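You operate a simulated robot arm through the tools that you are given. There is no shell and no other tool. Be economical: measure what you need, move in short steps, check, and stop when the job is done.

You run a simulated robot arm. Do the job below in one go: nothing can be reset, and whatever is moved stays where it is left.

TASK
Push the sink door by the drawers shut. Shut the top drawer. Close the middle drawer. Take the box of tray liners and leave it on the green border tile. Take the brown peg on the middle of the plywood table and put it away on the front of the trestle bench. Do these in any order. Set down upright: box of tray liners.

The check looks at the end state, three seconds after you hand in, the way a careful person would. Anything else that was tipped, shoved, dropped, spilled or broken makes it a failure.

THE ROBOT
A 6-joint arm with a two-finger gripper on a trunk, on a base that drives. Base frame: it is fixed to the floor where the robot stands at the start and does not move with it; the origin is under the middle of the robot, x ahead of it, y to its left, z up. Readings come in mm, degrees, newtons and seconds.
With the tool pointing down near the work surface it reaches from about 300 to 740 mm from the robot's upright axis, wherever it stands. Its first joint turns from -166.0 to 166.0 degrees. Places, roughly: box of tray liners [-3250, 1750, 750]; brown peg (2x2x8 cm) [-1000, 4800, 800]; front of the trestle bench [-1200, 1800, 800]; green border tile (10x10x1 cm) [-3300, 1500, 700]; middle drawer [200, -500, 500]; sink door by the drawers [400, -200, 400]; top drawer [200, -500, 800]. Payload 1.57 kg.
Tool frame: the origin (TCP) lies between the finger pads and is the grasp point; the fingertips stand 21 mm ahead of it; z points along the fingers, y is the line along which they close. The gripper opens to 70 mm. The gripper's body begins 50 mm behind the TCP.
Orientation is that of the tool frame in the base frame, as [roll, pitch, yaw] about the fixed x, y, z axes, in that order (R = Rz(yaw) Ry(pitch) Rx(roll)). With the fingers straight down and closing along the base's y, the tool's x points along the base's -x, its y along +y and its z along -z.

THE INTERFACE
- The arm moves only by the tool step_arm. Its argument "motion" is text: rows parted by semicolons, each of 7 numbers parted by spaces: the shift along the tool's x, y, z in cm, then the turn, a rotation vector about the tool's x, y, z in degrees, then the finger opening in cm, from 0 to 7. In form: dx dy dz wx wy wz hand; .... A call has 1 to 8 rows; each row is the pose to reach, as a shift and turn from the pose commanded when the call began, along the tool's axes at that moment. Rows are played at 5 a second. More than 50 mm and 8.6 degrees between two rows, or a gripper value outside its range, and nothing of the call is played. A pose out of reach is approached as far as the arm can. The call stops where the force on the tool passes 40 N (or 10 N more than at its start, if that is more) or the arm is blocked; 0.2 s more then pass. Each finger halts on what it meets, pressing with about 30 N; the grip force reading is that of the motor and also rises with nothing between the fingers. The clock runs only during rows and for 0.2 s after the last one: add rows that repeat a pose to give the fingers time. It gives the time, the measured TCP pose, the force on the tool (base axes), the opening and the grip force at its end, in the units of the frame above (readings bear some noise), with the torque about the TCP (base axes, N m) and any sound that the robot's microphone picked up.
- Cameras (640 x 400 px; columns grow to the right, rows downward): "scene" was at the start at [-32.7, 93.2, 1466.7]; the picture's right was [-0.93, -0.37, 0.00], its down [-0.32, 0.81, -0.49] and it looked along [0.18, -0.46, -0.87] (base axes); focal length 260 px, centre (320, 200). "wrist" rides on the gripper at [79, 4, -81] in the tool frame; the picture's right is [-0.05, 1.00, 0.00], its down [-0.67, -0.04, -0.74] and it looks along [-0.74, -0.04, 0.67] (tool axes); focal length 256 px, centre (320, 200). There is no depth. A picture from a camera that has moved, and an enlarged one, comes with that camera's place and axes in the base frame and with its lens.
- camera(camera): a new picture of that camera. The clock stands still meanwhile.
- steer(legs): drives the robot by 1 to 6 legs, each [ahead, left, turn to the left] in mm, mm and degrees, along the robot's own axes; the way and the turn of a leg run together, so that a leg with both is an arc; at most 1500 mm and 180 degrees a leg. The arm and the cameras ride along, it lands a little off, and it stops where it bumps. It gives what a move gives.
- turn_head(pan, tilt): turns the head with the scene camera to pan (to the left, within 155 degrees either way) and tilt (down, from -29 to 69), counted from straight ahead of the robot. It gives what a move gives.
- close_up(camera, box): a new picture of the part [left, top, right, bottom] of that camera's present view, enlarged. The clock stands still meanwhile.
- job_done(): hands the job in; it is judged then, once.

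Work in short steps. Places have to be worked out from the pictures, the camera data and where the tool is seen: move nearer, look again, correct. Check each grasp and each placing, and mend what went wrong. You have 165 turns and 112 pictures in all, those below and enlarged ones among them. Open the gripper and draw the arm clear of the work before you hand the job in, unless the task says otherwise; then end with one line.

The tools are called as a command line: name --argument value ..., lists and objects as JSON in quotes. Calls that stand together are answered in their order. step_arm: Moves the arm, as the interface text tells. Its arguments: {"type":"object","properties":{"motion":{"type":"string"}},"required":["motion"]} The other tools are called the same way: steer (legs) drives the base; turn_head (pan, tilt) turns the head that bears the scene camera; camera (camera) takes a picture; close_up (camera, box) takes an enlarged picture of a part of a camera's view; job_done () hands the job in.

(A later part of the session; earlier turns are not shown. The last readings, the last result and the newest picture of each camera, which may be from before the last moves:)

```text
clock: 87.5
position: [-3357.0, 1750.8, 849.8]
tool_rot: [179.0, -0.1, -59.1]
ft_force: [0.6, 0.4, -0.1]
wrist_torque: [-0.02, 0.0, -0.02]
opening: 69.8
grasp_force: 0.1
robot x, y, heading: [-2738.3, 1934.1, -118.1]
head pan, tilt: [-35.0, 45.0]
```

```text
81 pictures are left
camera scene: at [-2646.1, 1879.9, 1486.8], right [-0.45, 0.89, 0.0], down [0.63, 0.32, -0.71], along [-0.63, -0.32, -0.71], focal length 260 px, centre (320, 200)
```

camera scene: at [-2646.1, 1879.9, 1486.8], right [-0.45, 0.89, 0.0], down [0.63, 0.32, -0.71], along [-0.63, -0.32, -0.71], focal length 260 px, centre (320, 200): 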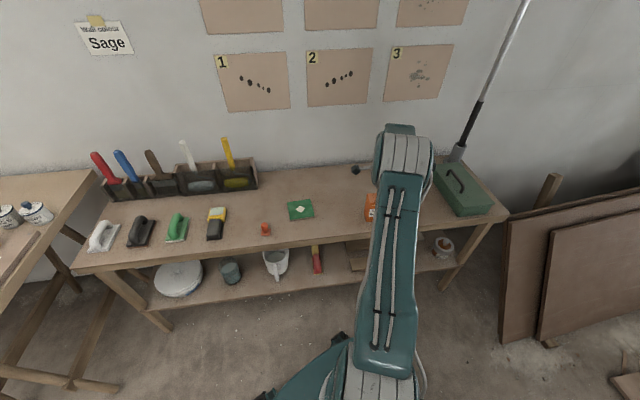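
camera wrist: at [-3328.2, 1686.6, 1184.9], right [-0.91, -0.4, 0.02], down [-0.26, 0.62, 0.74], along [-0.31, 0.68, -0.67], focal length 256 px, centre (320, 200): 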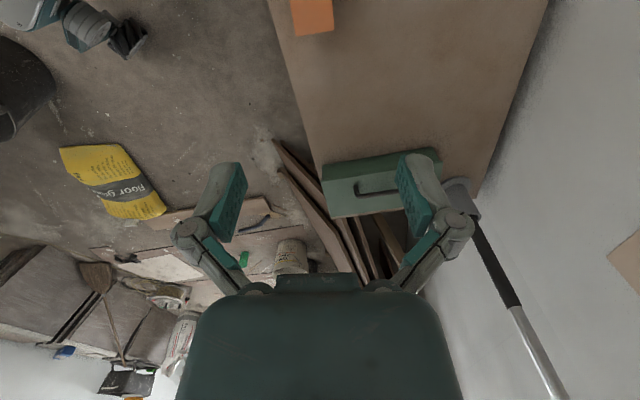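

close_up --camera "scene" --box '[320, 140, 440, 240]'

camera --camera "wrist"

```text
4.00 times, centred on (380, 190) of scene
camera zoom: at [-2646.1, 1879.9, 1486.8], right [-0.45, 0.89, 0.0], down [0.63, 0.32, -0.71], along [-0.63, -0.32, -0.71], focal length 1040 px, centre (80, 240)
```

zoom: 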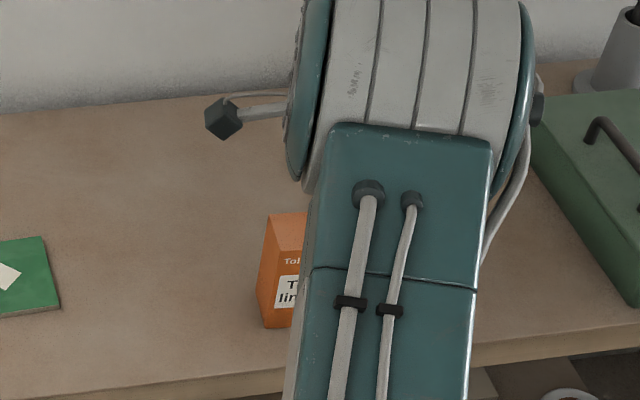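

```text
79 pictures are left
camera wrist: at [-3319.0, 1681.8, 930.0], right [-0.88, -0.47, 0.02], down [-0.3, 0.6, 0.74], along [-0.36, 0.65, -0.67], focal length 256 px, centre (320, 200)
```

wrist: 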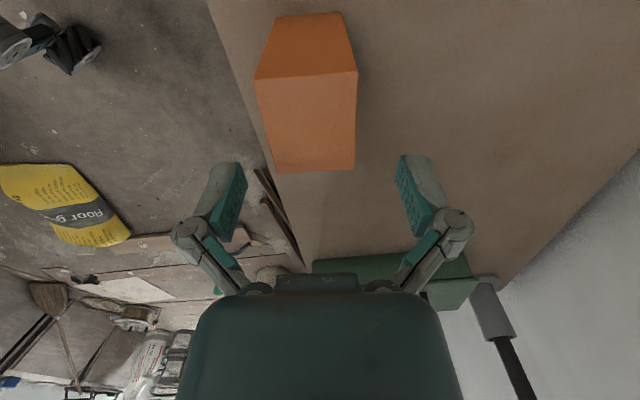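

The wrist view confirms the box top centre at (-3354,1752), within 3 mm of the TCP. I descend 64 mm to grip.

step_arm --motion "0.1 -0.3 2 0 0 0 7; 0.1 -0.3 4 0 0 0 7; 0.1 -0.3 6.4 0 0 0 7; 0.1 -0.3 6.4 0 0 0 7"

step_arm --motion "0 0 0 0 0 0 5; 0 0 0 0 0 0 4; 0 0 0 0 0 0 4; 0 0 0 0 0 0 4"

camera --camera "wrist"

```text
clock: 88.5
position: [-3354.9, 1751.2, 785.5]
tool_rot: [179.0, 0.0, -59.1]
ft_force: [-0.7, -0.9, 1.1]
wrist_torque: [0.03, 0.04, 0.0]
opening: 69.9
grasp_force: 0.0
robot x, y, heading: [-2735.5, 1937.7, -118.0]
head pan, tilt: [-35.0, 45.0]
```

```text
clock: 89.5
position: [-3354.1, 1750.8, 785.8]
tool_rot: [178.9, 0.0, -59.1]
ft_force: [-0.1, -0.5, 4.6]
wrist_torque: [0.03, -0.04, 0.0]
opening: 49.2
grasp_force: 29.9
robot x, y, heading: [-2735.1, 1931.7, -118.0]
head pan, tilt: [-35.0, 45.0]
```

```text
78 pictures are left
camera wrist: at [-3316.9, 1681.8, 865.9], right [-0.88, -0.47, 0.02], down [-0.3, 0.6, 0.74], along [-0.36, 0.65, -0.67], focal length 256 px, centre (320, 200)
```

wrist: 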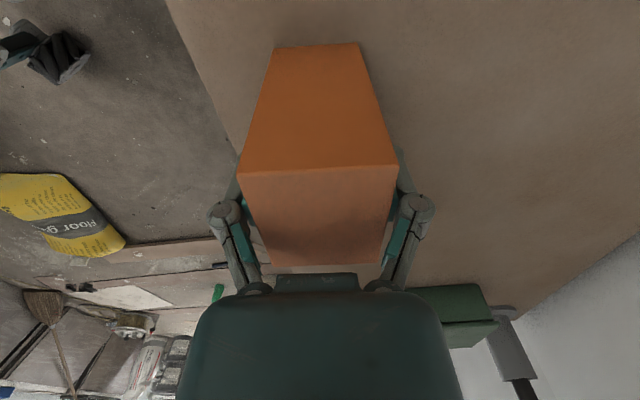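

Gripped at 49 mm. I lift 8 cm and carry the box toward the tile.

step_arm --motion "0 0 -2 0 0 0 4; 0 0 -5 0 0 0 4; 0 0 -8 0 0 0 4; 4.5 0.8 -8 0 0 0 4; 9 1.6 -8 0 0 0 4; 13.5 2.4 -8 0 0 0 4; 18 3.2 -8 0 0 0 4; 22.5 4 -8 0 0 0 4"

camera --camera "scene"

camera --camera "wrist"

```text
clock: 91.3
position: [-3271.0, 1537.8, 866.9]
tool_rot: [179.0, 0.1, -59.1]
ft_force: [-0.6, -0.2, -0.7]
wrist_torque: [-0.03, 0.02, -0.01]
opening: 49.6
grasp_force: 30.1
robot x, y, heading: [-2734.8, 1935.0, -118.2]
head pan, tilt: [-35.0, 45.0]
```

```text
77 pictures are left
camera scene: at [-2644.6, 1878.2, 1486.7], right [-0.45, 0.89, 0.0], down [0.63, 0.32, -0.71], along [-0.63, -0.32, -0.71], focal length 260 px, centre (320, 200)
```

scene: 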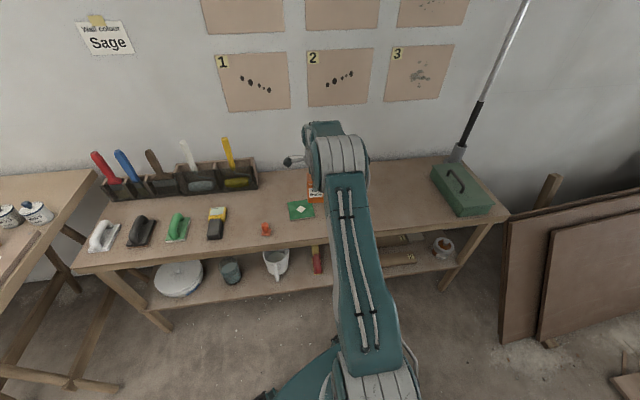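

```text
76 pictures are left
camera wrist: at [-3232.3, 1468.3, 946.7], right [-0.88, -0.47, 0.02], down [-0.3, 0.6, 0.74], along [-0.36, 0.65, -0.67], focal length 256 px, centre (320, 200)
```

wrist: 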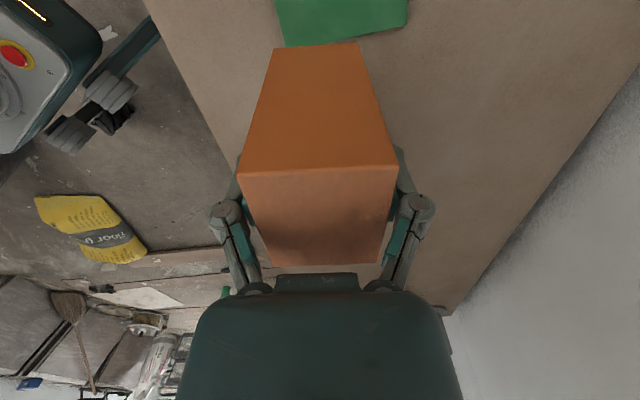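

Tile centre works out at about (-3255,1477), turned about 5° more than the box. I centre the box over it, align, and lower to about 1 cm above.

step_arm --motion "3 0.9 0 0 0 -3 4; 6 1.8 0 0 0 -5.5 4; 6 1.8 2 0 0 -5.5 4; 6 1.8 4 0 0 -5.5 4; 6 1.8 6 0 0 -5.5 4; 6 1.8 6 0 0 -5.5 4"

camera --camera "wrist"

close_up --camera "scene" --box '[240, 140, 400, 240]'

```text
clock: 92.7
position: [-3257.7, 1477.8, 805.9]
tool_rot: [178.9, 0.1, -53.5]
ft_force: [0.3, 0.1, -1.5]
wrist_torque: [-0.03, -0.01, -0.02]
opening: 49.4
grasp_force: 30.2
robot x, y, heading: [-2739.8, 1935.9, -118.0]
head pan, tilt: [-35.0, 45.0]
```

```text
75 pictures are left
camera wrist: at [-3213.2, 1411.6, 886.1], right [-0.83, -0.55, 0.02], down [-0.36, 0.56, 0.75], along [-0.42, 0.62, -0.67], focal length 256 px, centre (320, 200)
```

wrist: 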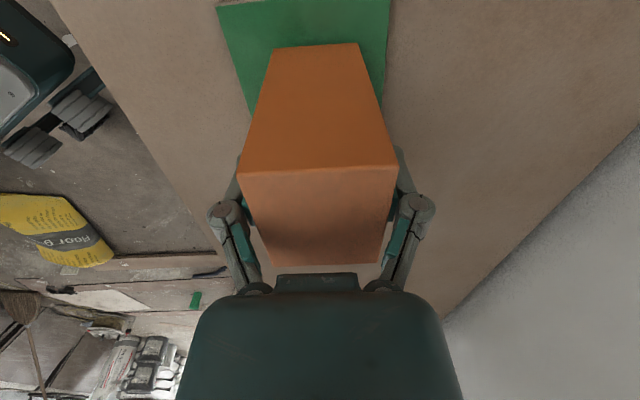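

```text
4.00 times, centred on (320, 190) of scene
camera zoom: at [-2645.5, 1878.5, 1486.7], right [-0.46, 0.89, 0.0], down [0.63, 0.32, -0.71], along [-0.63, -0.32, -0.71], focal length 1040 px, centre (320, 240)
```

zoom: 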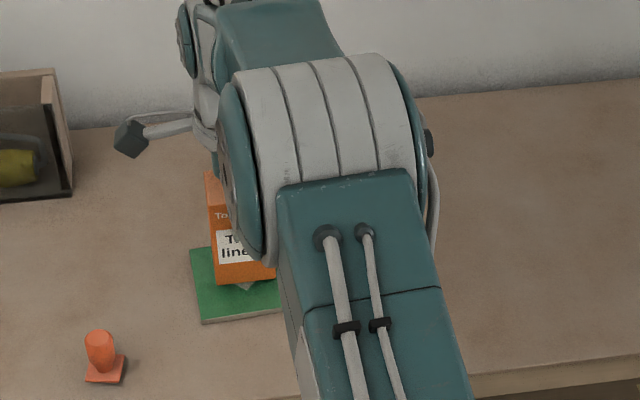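

The box is centred on the tile. I lower in small steps, watching the force.

step_arm --motion "0 0 0.4 0 0 0 4; 0 0 0.8 0 0 0 4; 0 0 1 0 0 0 4"

```text
clock: 93.5
position: [-3256.8, 1477.3, 797.1]
tool_rot: [178.8, 0.0, -53.6]
ft_force: [-0.1, 0.4, -0.9]
wrist_torque: [0.0, -0.01, 0.02]
opening: 49.7
grasp_force: 29.8
robot x, y, heading: [-2735.6, 1936.3, -117.8]
head pan, tilt: [-35.0, 45.0]
```

step_arm --motion "0 0 0.2 0 0 0 4; 0 0 0.4 0 0 0 4; 0 0 0.6 0 0 0 4"

```text
clock: 94.3
position: [-3257.8, 1475.1, 793.9]
tool_rot: [178.7, 0.2, -53.6]
ft_force: [2.9, 4.8, 21.3]
wrist_torque: [0.15, -0.34, 0.01]
opening: 49.8
grasp_force: 30.0
robot x, y, heading: [-2733.0, 1935.3, -118.1]
head pan, tilt: [-35.0, 45.0]
```

Contact is felt at 21 N. I ease up 2 mm and open the gripper.

step_arm --motion "0 0 -0.2 0 0 0 4; 0 0 -0.2 0 0 0 5.2; 0 0 -0.2 0 0 0 6; 0 0 -0.2 0 0 0 7; 0 0 -0.2 0 0 0 7"

step_arm --motion "0 0 -3 0 0 0 7; 0 0 -6 0 0 0 7; 0 0 -10 0 0 0 7; 0 0 -14 0 0 0 7; 0 0 -18 0 0 0 7"

camera --camera "wrist"

```text
clock: 95.5
position: [-3258.2, 1475.9, 793.4]
tool_rot: [178.9, 0.1, -53.5]
ft_force: [-0.5, -0.2, 0.0]
wrist_torque: [-0.04, -0.02, 0.01]
opening: 70.0
grasp_force: 0.1
robot x, y, heading: [-2736.7, 1932.7, -117.9]
head pan, tilt: [-35.0, 45.0]
```

```text
clock: 96.7
position: [-3254.0, 1477.6, 973.7]
tool_rot: [179.0, 0.2, -53.5]
ft_force: [-0.1, -0.1, -0.5]
wrist_torque: [0.0, -0.03, 0.01]
opening: 70.0
grasp_force: 0.1
robot x, y, heading: [-2735.1, 1938.2, -118.0]
head pan, tilt: [-35.0, 45.0]
```

```text
73 pictures are left
camera wrist: at [-3210.0, 1412.3, 1053.1], right [-0.83, -0.55, 0.02], down [-0.36, 0.56, 0.75], along [-0.42, 0.62, -0.67], focal length 256 px, centre (320, 200)
```

wrist: 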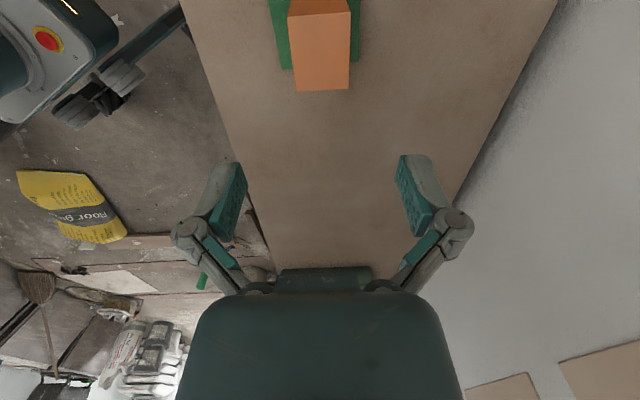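

The box stands upright on the tile. I retract the arm high, back the base into the aisle, and survey the way to the plywood table.

step_arm --motion "-0.3 -3.7 -2 0 0 0 5; -0.6 -7.4 -4 0 0 0 3; -0.9 -11.1 -6 0 0 0 1; -1.2 -14.8 -8 0 0 0 0; -1.6 -18.5 -10 0 0 0 0; -1.9 -22.2 -12 0 0 0 0; -2.2 -25.9 -14 0 0 0 0"

steer --legs '[[-341, 167, 0]]'

turn_head --pan -148 --tilt 22

camera --camera "scene"

```text
clock: 98.3
position: [-3055.4, 1651.3, 1107.4]
tool_rot: [178.9, 0.2, -53.7]
ft_force: [0.2, -0.6, 0.1]
wrist_torque: [0.0, 0.01, 0.03]
opening: 0.1
grasp_force: 28.7
robot x, y, heading: [-2735.8, 1929.9, -118.0]
head pan, tilt: [-35.0, 45.0]
```

```text
clock: 100.7
position: [-2751.7, 1874.3, 1107.2]
tool_rot: [178.9, 0.0, -53.5]
ft_force: [-1.0, 0.7, 0.4]
wrist_torque: [0.02, 0.0, -0.02]
opening: 0.0
grasp_force: 28.1
robot x, y, heading: [-2432.4, 2157.3, -117.7]
head pan, tilt: [-35.0, 45.0]
```

```text
clock: 102.6
position: [-2749.7, 1874.5, 1107.9]
tool_rot: [179.0, 0.2, -53.6]
ft_force: [-0.5, 0.0, 0.2]
wrist_torque: [-0.01, 0.0, -0.01]
opening: 0.0
grasp_force: 28.8
robot x, y, heading: [-2427.1, 2157.5, -118.0]
head pan, tilt: [-148.0, 22.0]
```

```text
72 pictures are left
camera scene: at [-2272.1, 2232.0, 1522.2], right [1.0, 0.07, 0.0], down [0.03, -0.37, -0.93], along [-0.07, 0.93, -0.37], focal length 260 px, centre (320, 200)
```

scene: 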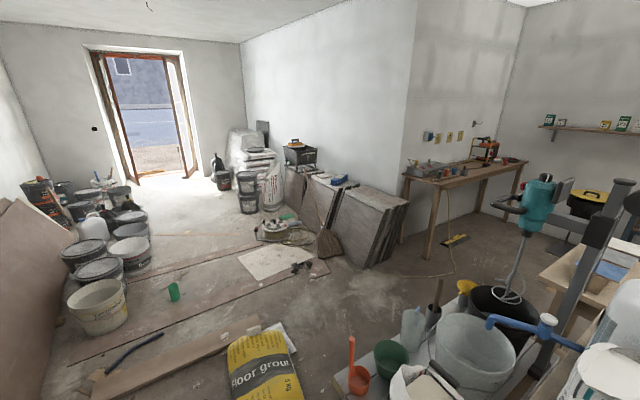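

The plywood table is along the far wall, beyond some floor clutter. I turn the robot to face that way and look at the floor for a route.

steer --legs '[[0, 0, -150]]'

turn_head --pan -25 --tilt 42

camera --camera "scene"

```text
clock: 103.5
position: [-2755.9, 1879.2, 1107.5]
tool_rot: [178.8, 0.2, -54.8]
ft_force: [-0.4, -0.4, -0.3]
wrist_torque: [0.0, 0.01, -0.01]
opening: 0.3
grasp_force: 28.8
robot x, y, heading: [-2431.0, 2162.4, -119.4]
head pan, tilt: [-148.0, 22.0]
stopped in leg 1: the robot was blocked; the commanded pose is now the measured one
```

```text
clock: 105.6
position: [-2755.1, 1879.9, 1107.1]
tool_rot: [178.8, 0.2, -54.6]
ft_force: [0.3, 0.7, 0.3]
wrist_torque: [0.01, -0.02, 0.01]
opening: 0.0
grasp_force: 28.4
robot x, y, heading: [-2431.4, 2156.7, -119.1]
head pan, tilt: [-25.0, 42.0]
```

```text
71 pictures are left
camera scene: at [-2333.7, 2087.1, 1491.0], right [-0.59, 0.81, 0.0], down [0.54, 0.39, -0.74], along [-0.6, -0.44, -0.67], focal length 260 px, centre (320, 200)
```

scene: 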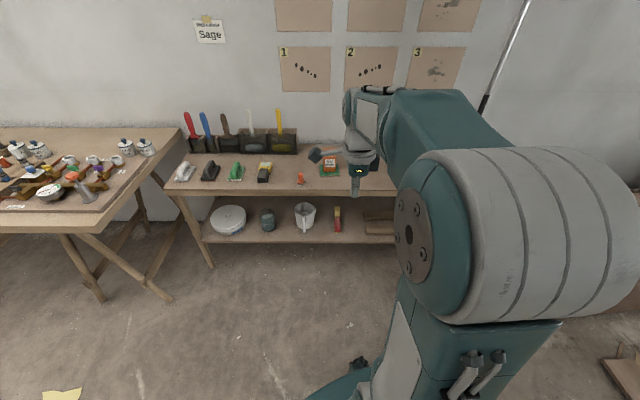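

The turn was blocked by something near the base. I look down behind on both sides to find it.

turn_head --pan -150 --tilt 66

camera --camera "scene"

turn_head --pan 135 --tilt 55

camera --camera "scene"

```text
clock: 107.6
position: [-2754.8, 1880.5, 1107.0]
tool_rot: [179.0, 0.2, -54.7]
ft_force: [-0.2, -0.1, 0.3]
wrist_torque: [0.0, -0.02, -0.04]
opening: 0.0
grasp_force: 28.9
robot x, y, heading: [-2430.3, 2159.5, -119.0]
head pan, tilt: [-150.0, 66.0]
```

```text
70 pictures are left
camera scene: at [-2266.9, 2195.6, 1460.7], right [1.0, 0.02, 0.0], down [0.02, -0.91, -0.41], along [-0.01, 0.41, -0.91], focal length 260 px, centre (320, 200)
```

scene: 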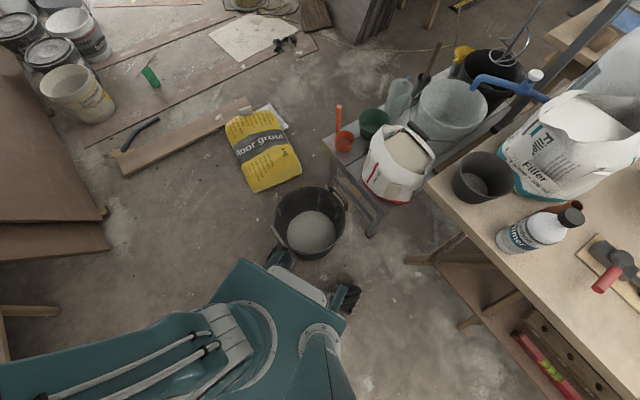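

```text
clock: 111.5
position: [-2754.8, 1880.2, 1107.8]
tool_rot: [178.8, 0.1, -54.8]
ft_force: [-0.5, -0.2, 0.3]
wrist_torque: [0.04, 0.01, -0.01]
opening: 0.0
grasp_force: 28.3
robot x, y, heading: [-2431.5, 2155.5, -119.3]
head pan, tilt: [135.0, 55.0]
```

```text
69 pictures are left
camera scene: at [-2196.5, 2155.9, 1473.3], right [0.27, -0.96, 0.0], down [-0.79, -0.22, -0.57], along [0.55, 0.16, -0.82], focal length 260 px, centre (320, 200)
```

scene: 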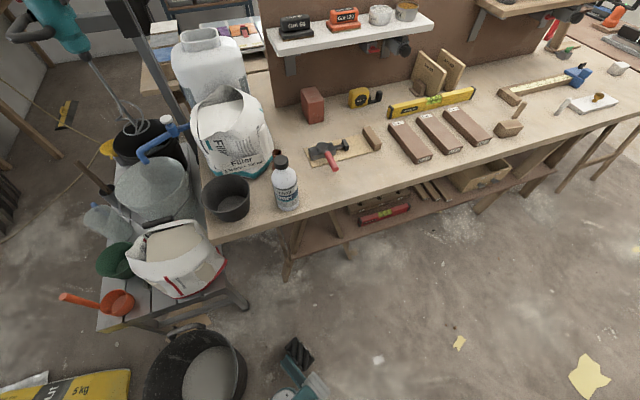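

The rear caster is right beside a mixing bucket, which seems undisturbed, and bags, planks and a pail stand close off that end of the room. I back away down the aisle and will look for a way round the other side of the middle tables.

steer --legs '[[366, 1042, 0], [545, 1179, 0]]'

steer --legs '[[-43, 480, 0], [-251, 396, 0]]'

turn_head --pan 155 --tilt 28

camera --camera "scene"

```text
clock: 123.3
position: [-1253.4, 5.9, 1106.9]
tool_rot: [179.0, 0.0, -54.8]
ft_force: [-0.1, 0.0, 0.2]
wrist_torque: [-0.03, 0.0, 0.0]
opening: 0.0
grasp_force: 28.5
robot x, y, heading: [-928.6, 280.4, -119.2]
head pan, tilt: [135.0, 55.0]
```

```text
clock: 128.6
position: [-347.9, -165.9, 1106.7]
tool_rot: [179.0, 0.1, -54.9]
ft_force: [-0.7, 0.2, 0.8]
wrist_torque: [0.0, -0.01, 0.01]
opening: 0.1
grasp_force: 28.3
robot x, y, heading: [-23.0, 106.5, -119.4]
head pan, tilt: [135.0, 55.0]
```

```text
clock: 129.5
position: [-346.8, -168.4, 1108.9]
tool_rot: [178.9, 0.1, -54.8]
ft_force: [0.6, -0.1, 0.0]
wrist_torque: [0.01, 0.02, 0.0]
opening: 0.2
grasp_force: 28.6
robot x, y, heading: [-20.4, 109.2, -119.5]
head pan, tilt: [154.7, 28.0]
```

```text
68 pictures are left
camera scene: at [218.6, 138.2, 1512.4], right [0.58, -0.82, 0.0], down [-0.38, -0.27, -0.88], along [0.72, 0.51, -0.47], focal length 260 px, centre (320, 200)
```

scene: 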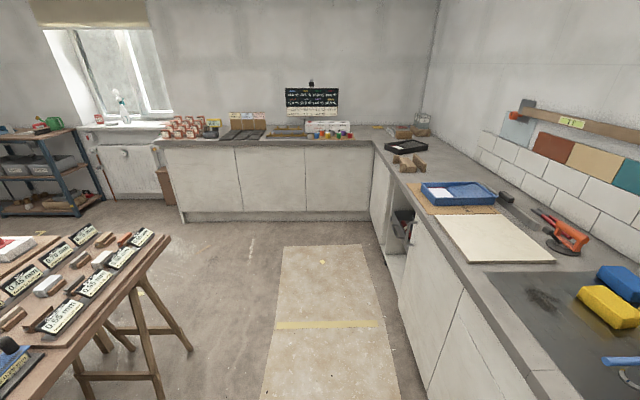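

There is a wide aisle past the display table's right end. I drive diagonally to its mouth and look up it.

steer --legs '[[-803, 286, 0], [-803, 286, 0]]'

turn_head --pan -115 --tilt 28

camera --camera "scene"

```text
clock: 138.2
position: [943.1, 958.5, 1107.6]
tool_rot: [179.0, 0.3, -54.7]
ft_force: [0.6, 0.4, 0.5]
wrist_torque: [-0.02, -0.03, 0.04]
opening: 0.0
grasp_force: 28.6
robot x, y, heading: [1268.4, 1236.3, -119.3]
head pan, tilt: [154.7, 28.0]
```

```text
clock: 141.9
position: [943.7, 958.9, 1106.7]
tool_rot: [179.0, 0.2, -54.7]
ft_force: [0.0, 0.8, -0.5]
wrist_torque: [0.0, 0.01, -0.03]
opening: 0.0
grasp_force: 28.8
robot x, y, heading: [1271.4, 1232.7, -119.3]
head pan, tilt: [-115.0, 28.0]
```

```text
67 pictures are left
camera scene: at [1379.1, 1287.4, 1512.6], right [0.81, 0.59, 0.0], down [0.28, -0.38, -0.88], along [-0.52, 0.72, -0.47], focal length 260 px, centre (320, 200)
```

scene: 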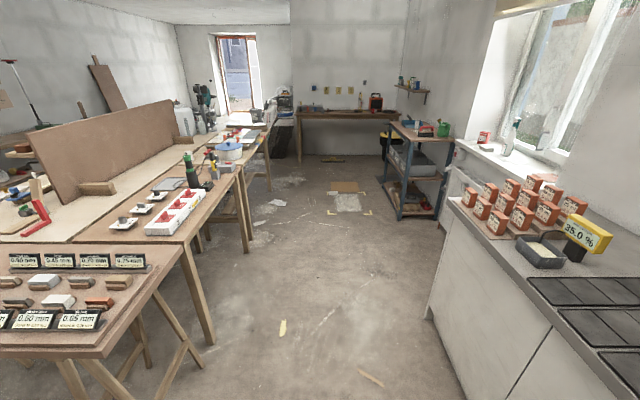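

The right aisle leads straight to the plywood table at the far end. I turn so the arm points up the aisle, then drive along its left half, clear of the flat sheets on the floor.

steer --legs '[[0, 0, -94]]'

steer --legs '[[1386, -428, 0], [1349, -534, 0]]'

turn_head --pan 10 --tilt 40

camera --camera "scene"

camera --camera "wrist"

```text
clock: 146.3
position: [1014.0, 1579.0, 1107.1]
tool_rot: [179.0, 0.2, -148.5]
ft_force: [0.3, 0.2, -0.1]
wrist_torque: [-0.05, -0.03, -0.03]
opening: 0.0
grasp_force: 28.8
robot x, y, heading: [1266.4, 1233.8, 146.8]
head pan, tilt: [-115.0, 28.0]
```

```text
clock: 160.3
position: [-741.2, 3881.6, 1108.0]
tool_rot: [178.8, 0.2, -149.0]
ft_force: [-0.6, 0.0, -0.2]
wrist_torque: [-0.04, -0.01, -0.03]
opening: 0.1
grasp_force: 28.6
robot x, y, heading: [-488.3, 3536.1, 146.7]
head pan, tilt: [-115.0, 28.0]
```

```text
clock: 162.3
position: [-741.3, 3879.8, 1107.0]
tool_rot: [178.8, 0.2, -149.0]
ft_force: [1.4, -1.0, -0.6]
wrist_torque: [-0.01, -0.04, -0.01]
opening: 0.2
grasp_force: 28.1
robot x, y, heading: [-490.7, 3534.5, 146.7]
head pan, tilt: [10.0, 40.0]
```

```text
66 pictures are left
camera scene: at [-601.0, 3410.0, 1493.9], right [0.4, 0.92, 0.0], down [0.59, -0.26, -0.77], along [-0.7, 0.3, -0.64], focal length 260 px, centre (320, 200)
```

scene: 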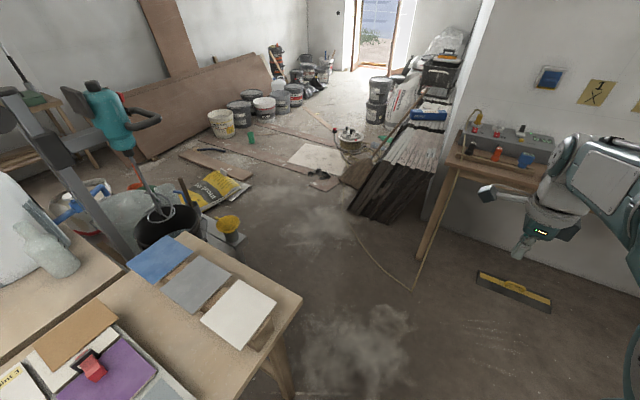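

```text
65 pictures are left
camera wrist: at [-811.1, 3842.3, 1187.1], right [-0.47, 0.88, 0.02], down [0.59, 0.3, 0.75], along [0.65, 0.36, -0.67], focal length 256 px, centre (320, 200)
```

wrist: 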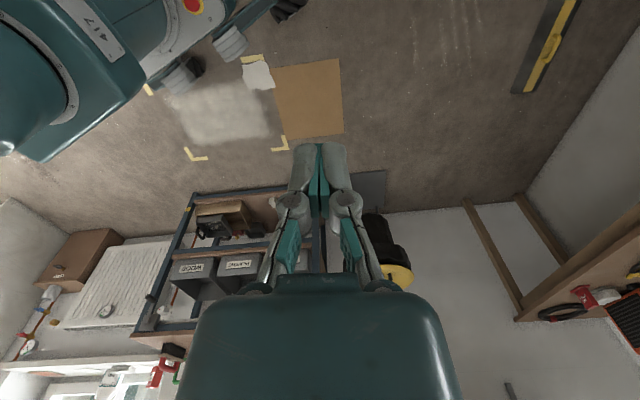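

The table's left front leg is near e 1556, a 4172 in aisle coordinates, and the peg should be around e 2003, a 4474. I drive to e 1800, a 3850, in front of the table and clear of the leg and the cardboard.

steer --legs '[[609, -367, 0]]'

turn_head --pan -60 --tilt 40

camera --camera "scene"

camera --camera "wrist"

```text
clock: 166.2
position: [-1046.1, 4519.4, 1107.5]
tool_rot: [178.9, 0.2, -148.9]
ft_force: [0.6, 0.4, 0.6]
wrist_torque: [-0.01, -0.01, 0.01]
opening: 0.2
grasp_force: 28.9
robot x, y, heading: [-792.6, 4174.6, 146.3]
head pan, tilt: [10.0, 40.0]
```

```text
clock: 167.6
position: [-1046.7, 4520.7, 1108.1]
tool_rot: [178.9, 0.2, -148.8]
ft_force: [-0.2, 0.3, 0.1]
wrist_torque: [0.06, 0.01, 0.0]
opening: 0.1
grasp_force: 28.3
robot x, y, heading: [-791.1, 4175.7, 146.6]
head pan, tilt: [-60.0, 40.0]
```

```text
64 pictures are left
camera scene: at [-823.3, 4100.6, 1494.0], right [1.0, -0.06, 0.0], down [-0.04, -0.64, -0.77], along [0.05, 0.76, -0.64], focal length 260 px, centre (320, 200)
```

scene: 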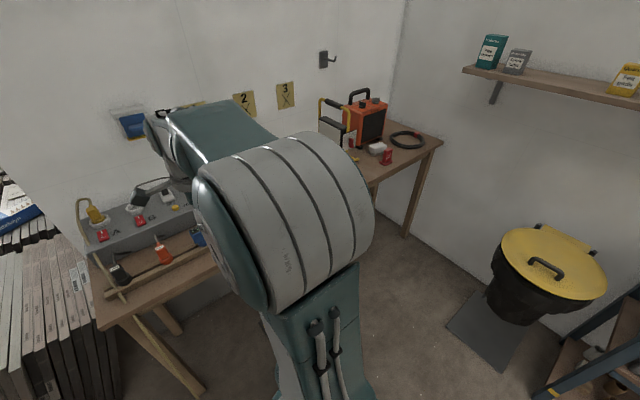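

```text
63 pictures are left
camera wrist: at [-1116.7, 4481.6, 1187.1], right [-0.47, 0.88, 0.02], down [0.59, 0.3, 0.75], along [0.65, 0.36, -0.67], focal length 256 px, centre (320, 200)
```

wrist: 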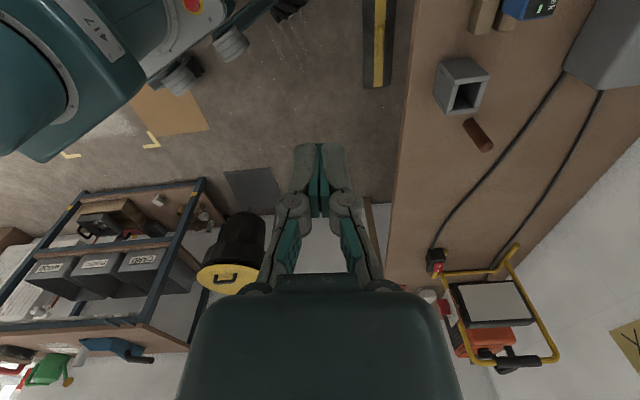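

close_up --camera "wrist" --box '[400, 40, 560, 190]'

```text
2.67 times, centred on (480, 115) of wrist
camera zoom: at [-1116.7, 4481.6, 1187.1], right [-0.47, 0.88, 0.02], down [0.59, 0.3, 0.75], along [0.65, 0.36, -0.67], focal length 683 px, centre (-107, 427)
```

zoom: 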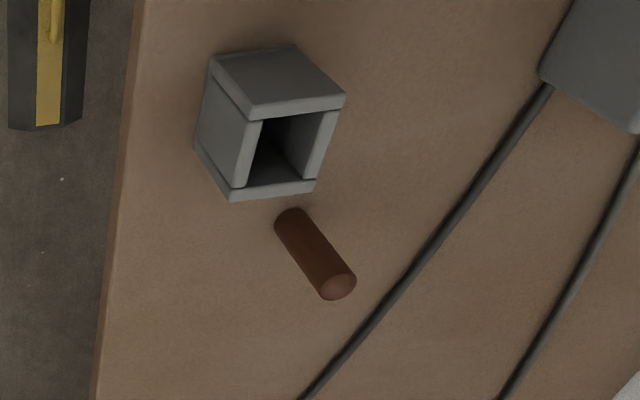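

The brown peg is a 2 cm cylinder standing upright near (-1017,4870), about 130 mm in from the table edge, with an open grey pot some 100 mm away. I drive a little closer and look again from a second place to fix its height.

steer --legs '[[93, -121, 0]]'

close_up --camera "wrist" --box '[320, 0, 480, 150]'

```text
clock: 169.0
position: [-1059.2, 4670.6, 1108.1]
tool_rot: [178.9, 0.2, -149.0]
ft_force: [0.9, 0.4, -0.5]
wrist_torque: [-0.01, 0.01, 0.01]
opening: 0.0
grasp_force: 28.4
robot x, y, heading: [-809.2, 4326.6, 146.3]
head pan, tilt: [-60.0, 40.0]
```

```text
2.67 times, centred on (400, 75) of wrist
camera zoom: at [-1129.1, 4631.3, 1187.6], right [-0.47, 0.88, 0.02], down [0.59, 0.3, 0.75], along [0.65, 0.36, -0.66], focal length 683 px, centre (107, 533)
```

zoom: 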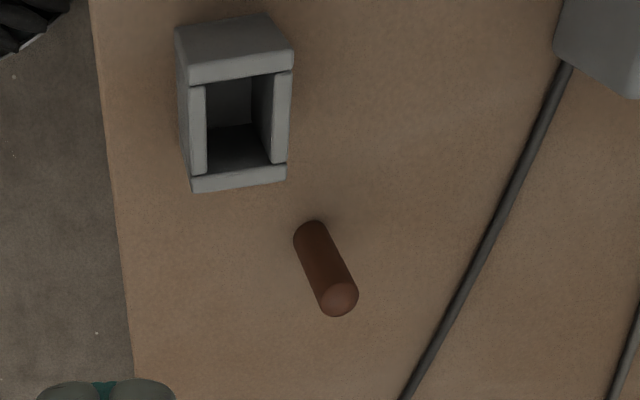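

The two views fix the peg top at (-1028,4829,863), so the table is at z≈783. I open and move to above it.

step_arm --motion "-1.8 2 0 0 0 0 2; -3.6 4 0 0 0 0 4; -5.4 6 0 0 0 0 6; -7.2 8 4 0 0 0 6; -9 10 8 0 0 0 6; -10.8 11.9 12 0 0 0 6; -10.8 11.9 15.8 0 0 0 6"

camera --camera "wrist"

```text
clock: 170.6
position: [-1027.0, 4832.9, 953.6]
tool_rot: [178.9, 0.1, -149.0]
ft_force: [-0.2, -0.1, 0.0]
wrist_torque: [0.02, 0.0, 0.02]
opening: 59.9
grasp_force: 0.1
robot x, y, heading: [-807.7, 4328.2, 146.4]
head pan, tilt: [-60.0, 40.0]
```

```text
60 pictures are left
camera wrist: at [-1096.7, 4795.3, 1032.7], right [-0.47, 0.88, 0.02], down [0.6, 0.3, 0.74], along [0.65, 0.36, -0.67], focal length 256 px, centre (320, 200)
```

wrist: 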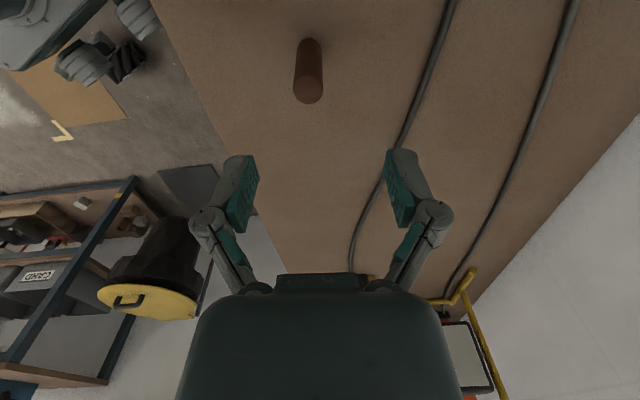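

The peg is centred within about 5 mm. I correct, descend 115 mm, and then close.

step_arm --motion "0 -0.4 3 0 0 0 6; 0 -0.4 6 0 0 0 6; 0 -0.4 9 0 0 0 6; 0 -0.4 11.5 0 0 0 6; 0 -0.4 11.5 0 0 0 6"

step_arm --motion "0 0 0 0 0 0 4; 0 0 0 0 0 0 2.5; 0 0 0 0 0 0 1.5; 0 0 0 0 0 0 1.5; 0 0 0 0 0 0 1.5"

camera --camera "wrist"

```text
clock: 171.8
position: [-1024.7, 4832.3, 837.0]
tool_rot: [179.1, 0.1, -149.0]
ft_force: [0.5, 0.7, -0.1]
wrist_torque: [-0.03, 0.01, 0.0]
opening: 59.9
grasp_force: 0.1
robot x, y, heading: [-805.0, 4327.5, 146.7]
head pan, tilt: [-60.0, 40.0]
```

```text
clock: 173.0
position: [-1025.2, 4832.8, 837.0]
tool_rot: [178.9, 0.0, -149.0]
ft_force: [0.6, 0.2, 1.0]
wrist_torque: [0.01, 0.01, -0.01]
opening: 17.8
grasp_force: 30.2
robot x, y, heading: [-809.6, 4327.0, 146.5]
head pan, tilt: [-60.0, 40.0]
```

```text
59 pictures are left
camera wrist: at [-1095.6, 4793.9, 917.0], right [-0.47, 0.88, 0.02], down [0.6, 0.3, 0.75], along [0.65, 0.36, -0.67], focal length 256 px, centre (320, 200)
```

wrist: 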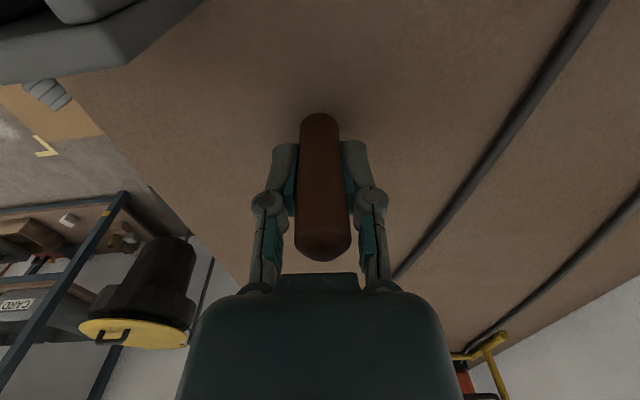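

Gripped at 18 mm. I lift straight up and then retract to the carrying pose.

step_arm --motion "0 0 -2 0 0 0 1.5; 0 0 -6 0 0 0 1.5; 0 0 -10.5 0 0 0 1.5; 0 0 -15 0 0 0 1.5; 2.6 -2.8 -18 0 0 0 1.5; 5.2 -5.6 -21 0 0 0 1.5; 7.8 -8.4 -24 0 0 0 1.5; 10.4 -11.2 -27 0 0 0 1.5"

camera --camera "wrist"

```text
clock: 174.8
position: [-1055.4, 4675.3, 1105.3]
tool_rot: [178.8, 0.2, -149.1]
ft_force: [-0.6, -0.3, -0.6]
wrist_torque: [-0.01, 0.0, -0.02]
opening: 17.6
grasp_force: 29.6
robot x, y, heading: [-804.1, 4325.9, 146.5]
head pan, tilt: [-60.0, 40.0]
```

```text
58 pictures are left
camera wrist: at [-1125.4, 4637.3, 1184.8], right [-0.47, 0.88, 0.02], down [0.59, 0.3, 0.75], along [0.65, 0.36, -0.67], focal length 256 px, centre (320, 200)
```

wrist: 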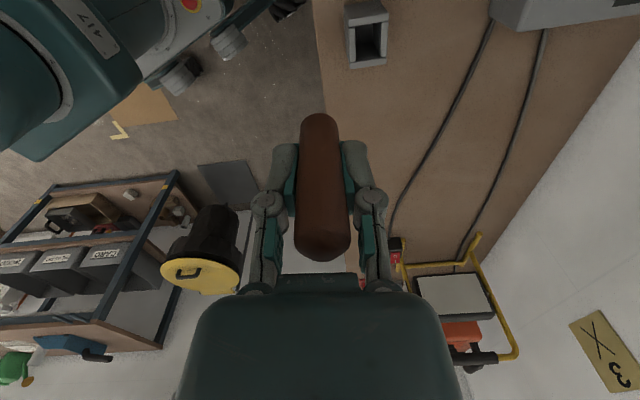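

The peg is held firmly upright. I retrace the route: down the right aisle, turn at its mouth so the arm points the other way, then along the counter.

steer --legs '[[-702, 480, 0], [-1351, 530, 0], [-1386, 425, 0]]'

steer --legs '[[0, 0, -90]]'

```text
clock: 192.9
position: [1024.3, 1605.6, 1103.8]
tool_rot: [178.9, 0.1, -147.9]
ft_force: [-0.5, 0.2, 0.8]
wrist_torque: [0.01, 0.0, -0.03]
opening: 18.2
grasp_force: 30.3
robot x, y, heading: [1282.3, 1261.0, 147.8]
head pan, tilt: [-60.0, 40.0]
```

```text
clock: 197.1
position: [1627.7, 1515.6, 1104.4]
tool_rot: [179.0, 0.1, 122.0]
ft_force: [0.3, 0.3, -1.4]
wrist_torque: [0.03, 0.01, -0.01]
opening: 18.0
grasp_force: 29.3
robot x, y, heading: [1285.1, 1261.5, 57.5]
head pan, tilt: [-60.0, 40.0]
```

steer --legs '[[-836, 241, 0], [-836, 241, 0]]'

steer --legs '[[-286, 385, 0]]'

```text
clock: 205.9
position: [328.9, 366.3, 1104.1]
tool_rot: [179.0, 0.2, 122.2]
ft_force: [0.0, -0.4, 0.1]
wrist_torque: [0.01, 0.01, 0.0]
opening: 18.1
grasp_force: 30.2
robot x, y, heading: [-15.4, 106.2, 57.9]
head pan, tilt: [-60.0, 40.0]
```

```text
clock: 208.7
position: [-148.7, 328.4, 1103.4]
tool_rot: [179.0, 0.0, 122.4]
ft_force: [1.1, -0.7, -0.3]
wrist_torque: [0.0, 0.0, 0.01]
opening: 18.1
grasp_force: 30.3
robot x, y, heading: [-495.2, 72.6, 58.0]
head pan, tilt: [-60.0, 40.0]
```

steer --legs '[[-66, 481, 0], [386, 846, 0]]'

turn_head --pan 25 --tilt 38

camera --camera "scene"

camera --camera "wrist"

```text
clock: 216.1
position: [-1089.2, 1302.4, 1103.5]
tool_rot: [179.0, 0.2, 121.8]
ft_force: [-0.7, -0.5, 0.1]
wrist_torque: [0.03, 0.01, -0.01]
opening: 18.1
grasp_force: 30.1
robot x, y, heading: [-1441.7, 1048.2, 57.4]
head pan, tilt: [-60.0, 40.0]
```

```text
clock: 217.7
position: [-1090.5, 1302.4, 1105.2]
tool_rot: [179.0, 0.1, 121.9]
ft_force: [-0.4, 0.4, -0.5]
wrist_torque: [-0.02, 0.01, 0.0]
opening: 18.2
grasp_force: 29.6
robot x, y, heading: [-1438.2, 1050.5, 57.3]
head pan, tilt: [25.0, 38.0]
```

```text
57 pictures are left
camera scene: at [-1585.7, 1169.0, 1496.9], right [0.99, -0.13, 0.0], down [-0.08, -0.61, -0.79], along [0.1, 0.78, -0.62], focal length 260 px, centre (320, 200)
```

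scene: 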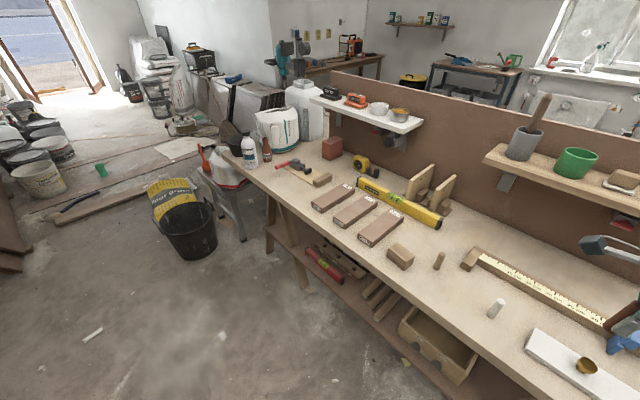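

```text
56 pictures are left
camera wrist: at [-1129.8, 1372.7, 1184.5], right [0.88, 0.48, 0.02], down [0.31, -0.59, 0.75], along [0.37, -0.65, -0.67], focal length 256 px, centre (320, 200)
```

wrist: 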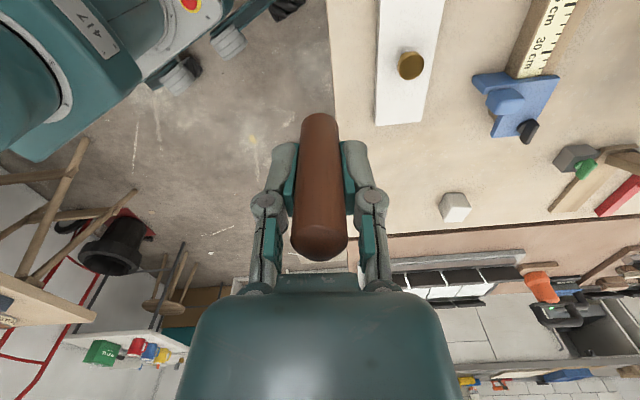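

The hint place (-1200,1800) is open bench between the long blocks, a small block and a dowel. I drive alongside and look down at it.

steer --legs '[[175, 368, 0]]'

camera --camera "scene"

camera --camera "wrist"

```text
clock: 220.2
position: [-1297.9, 1644.9, 1104.8]
tool_rot: [179.0, 0.0, 121.7]
ft_force: [0.6, 0.1, -0.1]
wrist_torque: [0.0, 0.04, -0.01]
opening: 18.0
grasp_force: 30.5
robot x, y, heading: [-1644.6, 1398.8, 57.5]
head pan, tilt: [25.0, 38.0]
```

```text
55 pictures are left
camera scene: at [-1793.2, 1510.3, 1497.6], right [0.99, -0.13, 0.0], down [-0.08, -0.61, -0.79], along [0.1, 0.78, -0.61], focal length 260 px, centre (320, 200)
```

scene: 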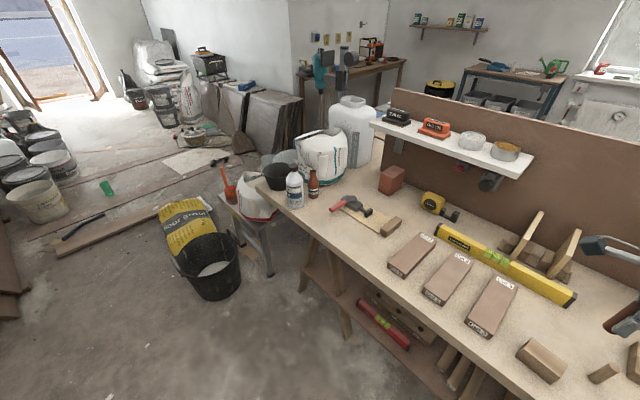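

```text
54 pictures are left
camera wrist: at [-1338.0, 1714.0, 1184.2], right [0.88, 0.48, 0.02], down [0.31, -0.59, 0.74], along [0.37, -0.65, -0.67], focal length 256 px, centre (320, 200)
```

wrist: 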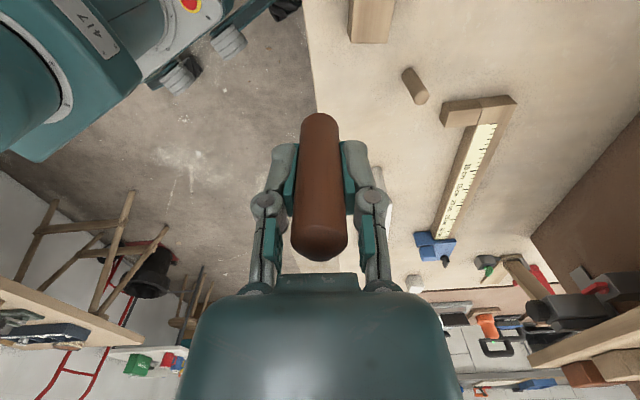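

The bench top is at z≈805 and the spot at (-1200,1800) is clear, with about 70 mm to the nearest blocks. I carry the peg over it and lower partway.

step_arm --motion "1.6 3.3 0 0 0 0 1.5; 3.2 6.6 0 0 0 0 1.5; 4.8 9.9 0 0 0 0 1.5; 6.4 13.2 0 0 0 0 1.5; 8 16.5 0 0 0 0 1.5; 8 16.5 4.5 0 0 0 1.5; 8 16.5 9 0 0 0 1.5; 8 16.5 13.5 0 0 0 1.5"

turn_head --pan 5 --tilt 48

camera --camera "scene"

camera --camera "wrist"

```text
clock: 222.0
position: [-1200.8, 1801.7, 971.8]
tool_rot: [178.9, 0.1, 121.6]
ft_force: [0.0, -0.2, 0.2]
wrist_torque: [0.02, -0.02, -0.01]
opening: 18.1
grasp_force: 29.7
robot x, y, heading: [-1647.8, 1392.2, 57.0]
head pan, tilt: [25.0, 38.0]
```

```text
clock: 222.8
position: [-1202.2, 1802.4, 971.4]
tool_rot: [179.0, 0.1, 121.7]
ft_force: [0.1, -0.4, 0.2]
wrist_torque: [0.01, 0.0, 0.02]
opening: 18.4
grasp_force: 30.4
robot x, y, heading: [-1646.5, 1391.3, 57.1]
head pan, tilt: [5.0, 48.0]
```

```text
53 pictures are left
camera scene: at [-1772.0, 1498.4, 1482.5], right [0.89, -0.46, 0.0], down [-0.34, -0.66, -0.67], along [0.31, 0.59, -0.74], focal length 260 px, centre (320, 200)
```

scene: 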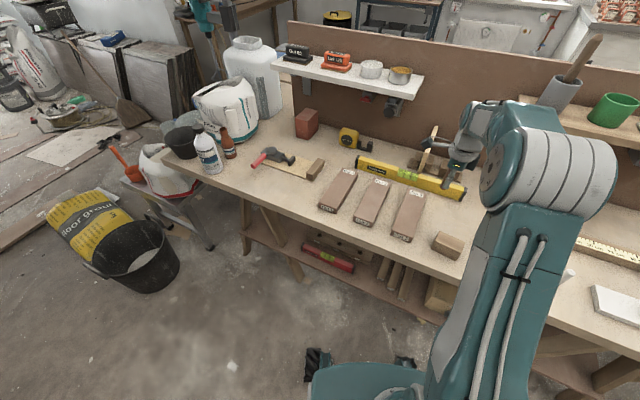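

```text
52 pictures are left
camera wrist: at [-1240.9, 1871.6, 1051.9], right [0.88, 0.48, 0.02], down [0.31, -0.59, 0.75], along [0.37, -0.65, -0.67], focal length 256 px, centre (320, 200)
```

wrist: 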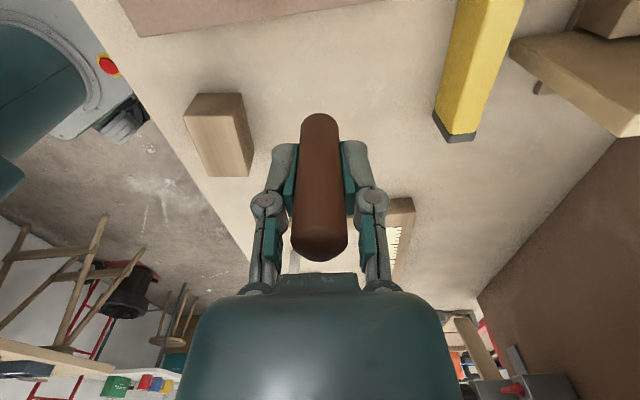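

The landing spot is about 37 mm from the long block, so I shift 2 cm away from it and lower to about 2 cm above the bench.

step_arm --motion "-2 0 0 0 0 0 1.5; -2 0 4 0 0 0 1.5; -2 0 8 0 0 0 1.5; -2 0 9.4 0 0 0 1.5; -2 0 9.4 0 0 0 1.5"

camera --camera "wrist"

```text
clock: 224.0
position: [-1186.4, 1786.5, 878.4]
tool_rot: [179.0, 0.1, 121.8]
ft_force: [-0.7, 0.1, -0.7]
wrist_torque: [0.0, -0.04, -0.01]
opening: 17.9
grasp_force: 30.2
robot x, y, heading: [-1651.6, 1389.6, 57.4]
head pan, tilt: [5.0, 48.0]
```

```text
51 pictures are left
camera wrist: at [-1227.8, 1855.6, 958.0], right [0.88, 0.48, 0.02], down [0.31, -0.59, 0.75], along [0.37, -0.65, -0.67], focal length 256 px, centre (320, 200)
```

wrist: 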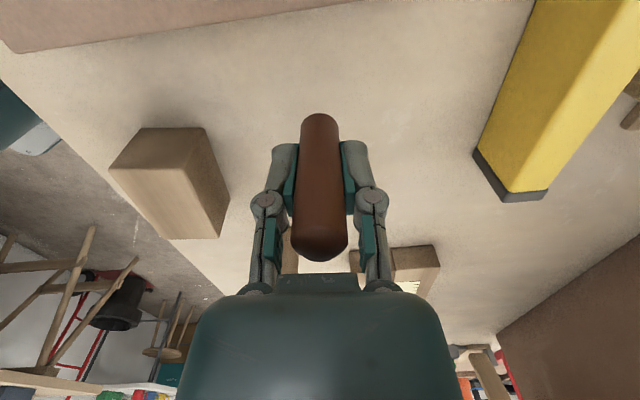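

The landing area is clear. I lower in small steps until contact.

step_arm --motion "0 0 0.3 0 0 0 1.5; 0 0 0.6 0 0 0 1.5; 0 0 0.9 0 0 0 1.5; 0 0 1.2 0 0 0 1.5"

```text
clock: 225.0
position: [-1188.4, 1786.3, 865.6]
tool_rot: [179.0, 0.1, 121.7]
ft_force: [0.0, 0.3, -0.8]
wrist_torque: [0.0, -0.02, 0.06]
opening: 17.9
grasp_force: 30.0
robot x, y, heading: [-1646.3, 1393.3, 57.1]
head pan, tilt: [5.0, 48.0]
```

step_arm --motion "0 0 0.25 0 0 0 1.5; 0 0 0.5 0 0 0 1.5; 0 0 0.75 0 0 0 1.5"

```text
clock: 225.8
position: [-1187.1, 1786.6, 859.6]
tool_rot: [179.0, 0.1, 121.7]
ft_force: [-0.1, 0.7, 0.4]
wrist_torque: [0.01, 0.01, 0.0]
opening: 18.0
grasp_force: 30.2
robot x, y, heading: [-1643.7, 1396.7, 57.3]
head pan, tilt: [5.0, 48.0]
```

step_arm --motion "0 0 0.25 0 0 0 1.5; 0 0 0.5 0 0 0 1.5; 0 0 0.75 0 0 0 1.5"

```text
clock: 226.6
position: [-1188.6, 1786.7, 850.6]
tool_rot: [179.1, 0.0, 121.7]
ft_force: [-0.1, -0.7, 0.2]
wrist_torque: [0.02, 0.01, 0.02]
opening: 18.3
grasp_force: 29.8
robot x, y, heading: [-1648.7, 1395.1, 57.3]
head pan, tilt: [5.0, 48.0]
```

No contact yet, so I continue.

step_arm --motion "0 0 0.25 0 0 0 1.5; 0 0 0.5 0 0 0 1.5; 0 0 0.75 0 0 0 1.5"

camera --camera "wrist"

```text
clock: 227.4
position: [-1187.4, 1786.4, 843.8]
tool_rot: [179.0, 0.1, 121.7]
ft_force: [0.1, 0.8, 0.0]
wrist_torque: [-0.03, 0.03, -0.03]
opening: 18.1
grasp_force: 30.5
robot x, y, heading: [-1645.9, 1392.2, 57.4]
head pan, tilt: [5.0, 48.0]
```

```text
50 pictures are left
camera wrist: at [-1228.0, 1856.2, 924.1], right [0.88, 0.48, 0.02], down [0.31, -0.59, 0.75], along [0.37, -0.65, -0.67], focal length 256 px, centre (320, 200)
```

wrist: 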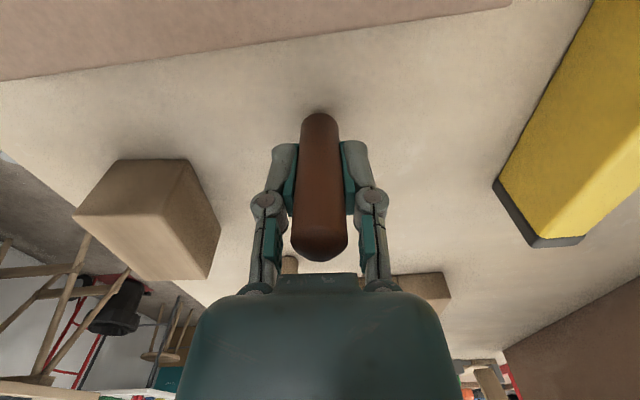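

Shadow contact appears at the peg foot, so it is very near the bench. I continue in 2 mm steps.

step_arm --motion "0 0 0.2 0 0 0 1.5; 0 0 0.4 0 0 0 1.5; 0 0 0.6 0 0 0 1.5"

```text
clock: 228.2
position: [-1187.6, 1787.0, 837.7]
tool_rot: [179.0, 0.1, 121.7]
ft_force: [0.2, -0.7, 1.4]
wrist_torque: [-0.05, -0.01, -0.03]
opening: 18.3
grasp_force: 29.8
robot x, y, heading: [-1649.0, 1390.5, 57.2]
head pan, tilt: [5.0, 48.0]
```

step_arm --motion "0 0 0.15 0 0 0 1.5; 0 0 0.3 0 0 0 1.5; 0 0 0.45 0 0 0 1.5"

```text
clock: 229.0
position: [-1187.8, 1786.2, 838.0]
tool_rot: [178.6, 0.1, 121.7]
ft_force: [-1.4, -3.4, 24.4]
wrist_torque: [-0.04, 0.2, 0.01]
opening: 18.2
grasp_force: 29.7
robot x, y, heading: [-1649.5, 1394.0, 57.4]
head pan, tilt: [5.0, 48.0]
```

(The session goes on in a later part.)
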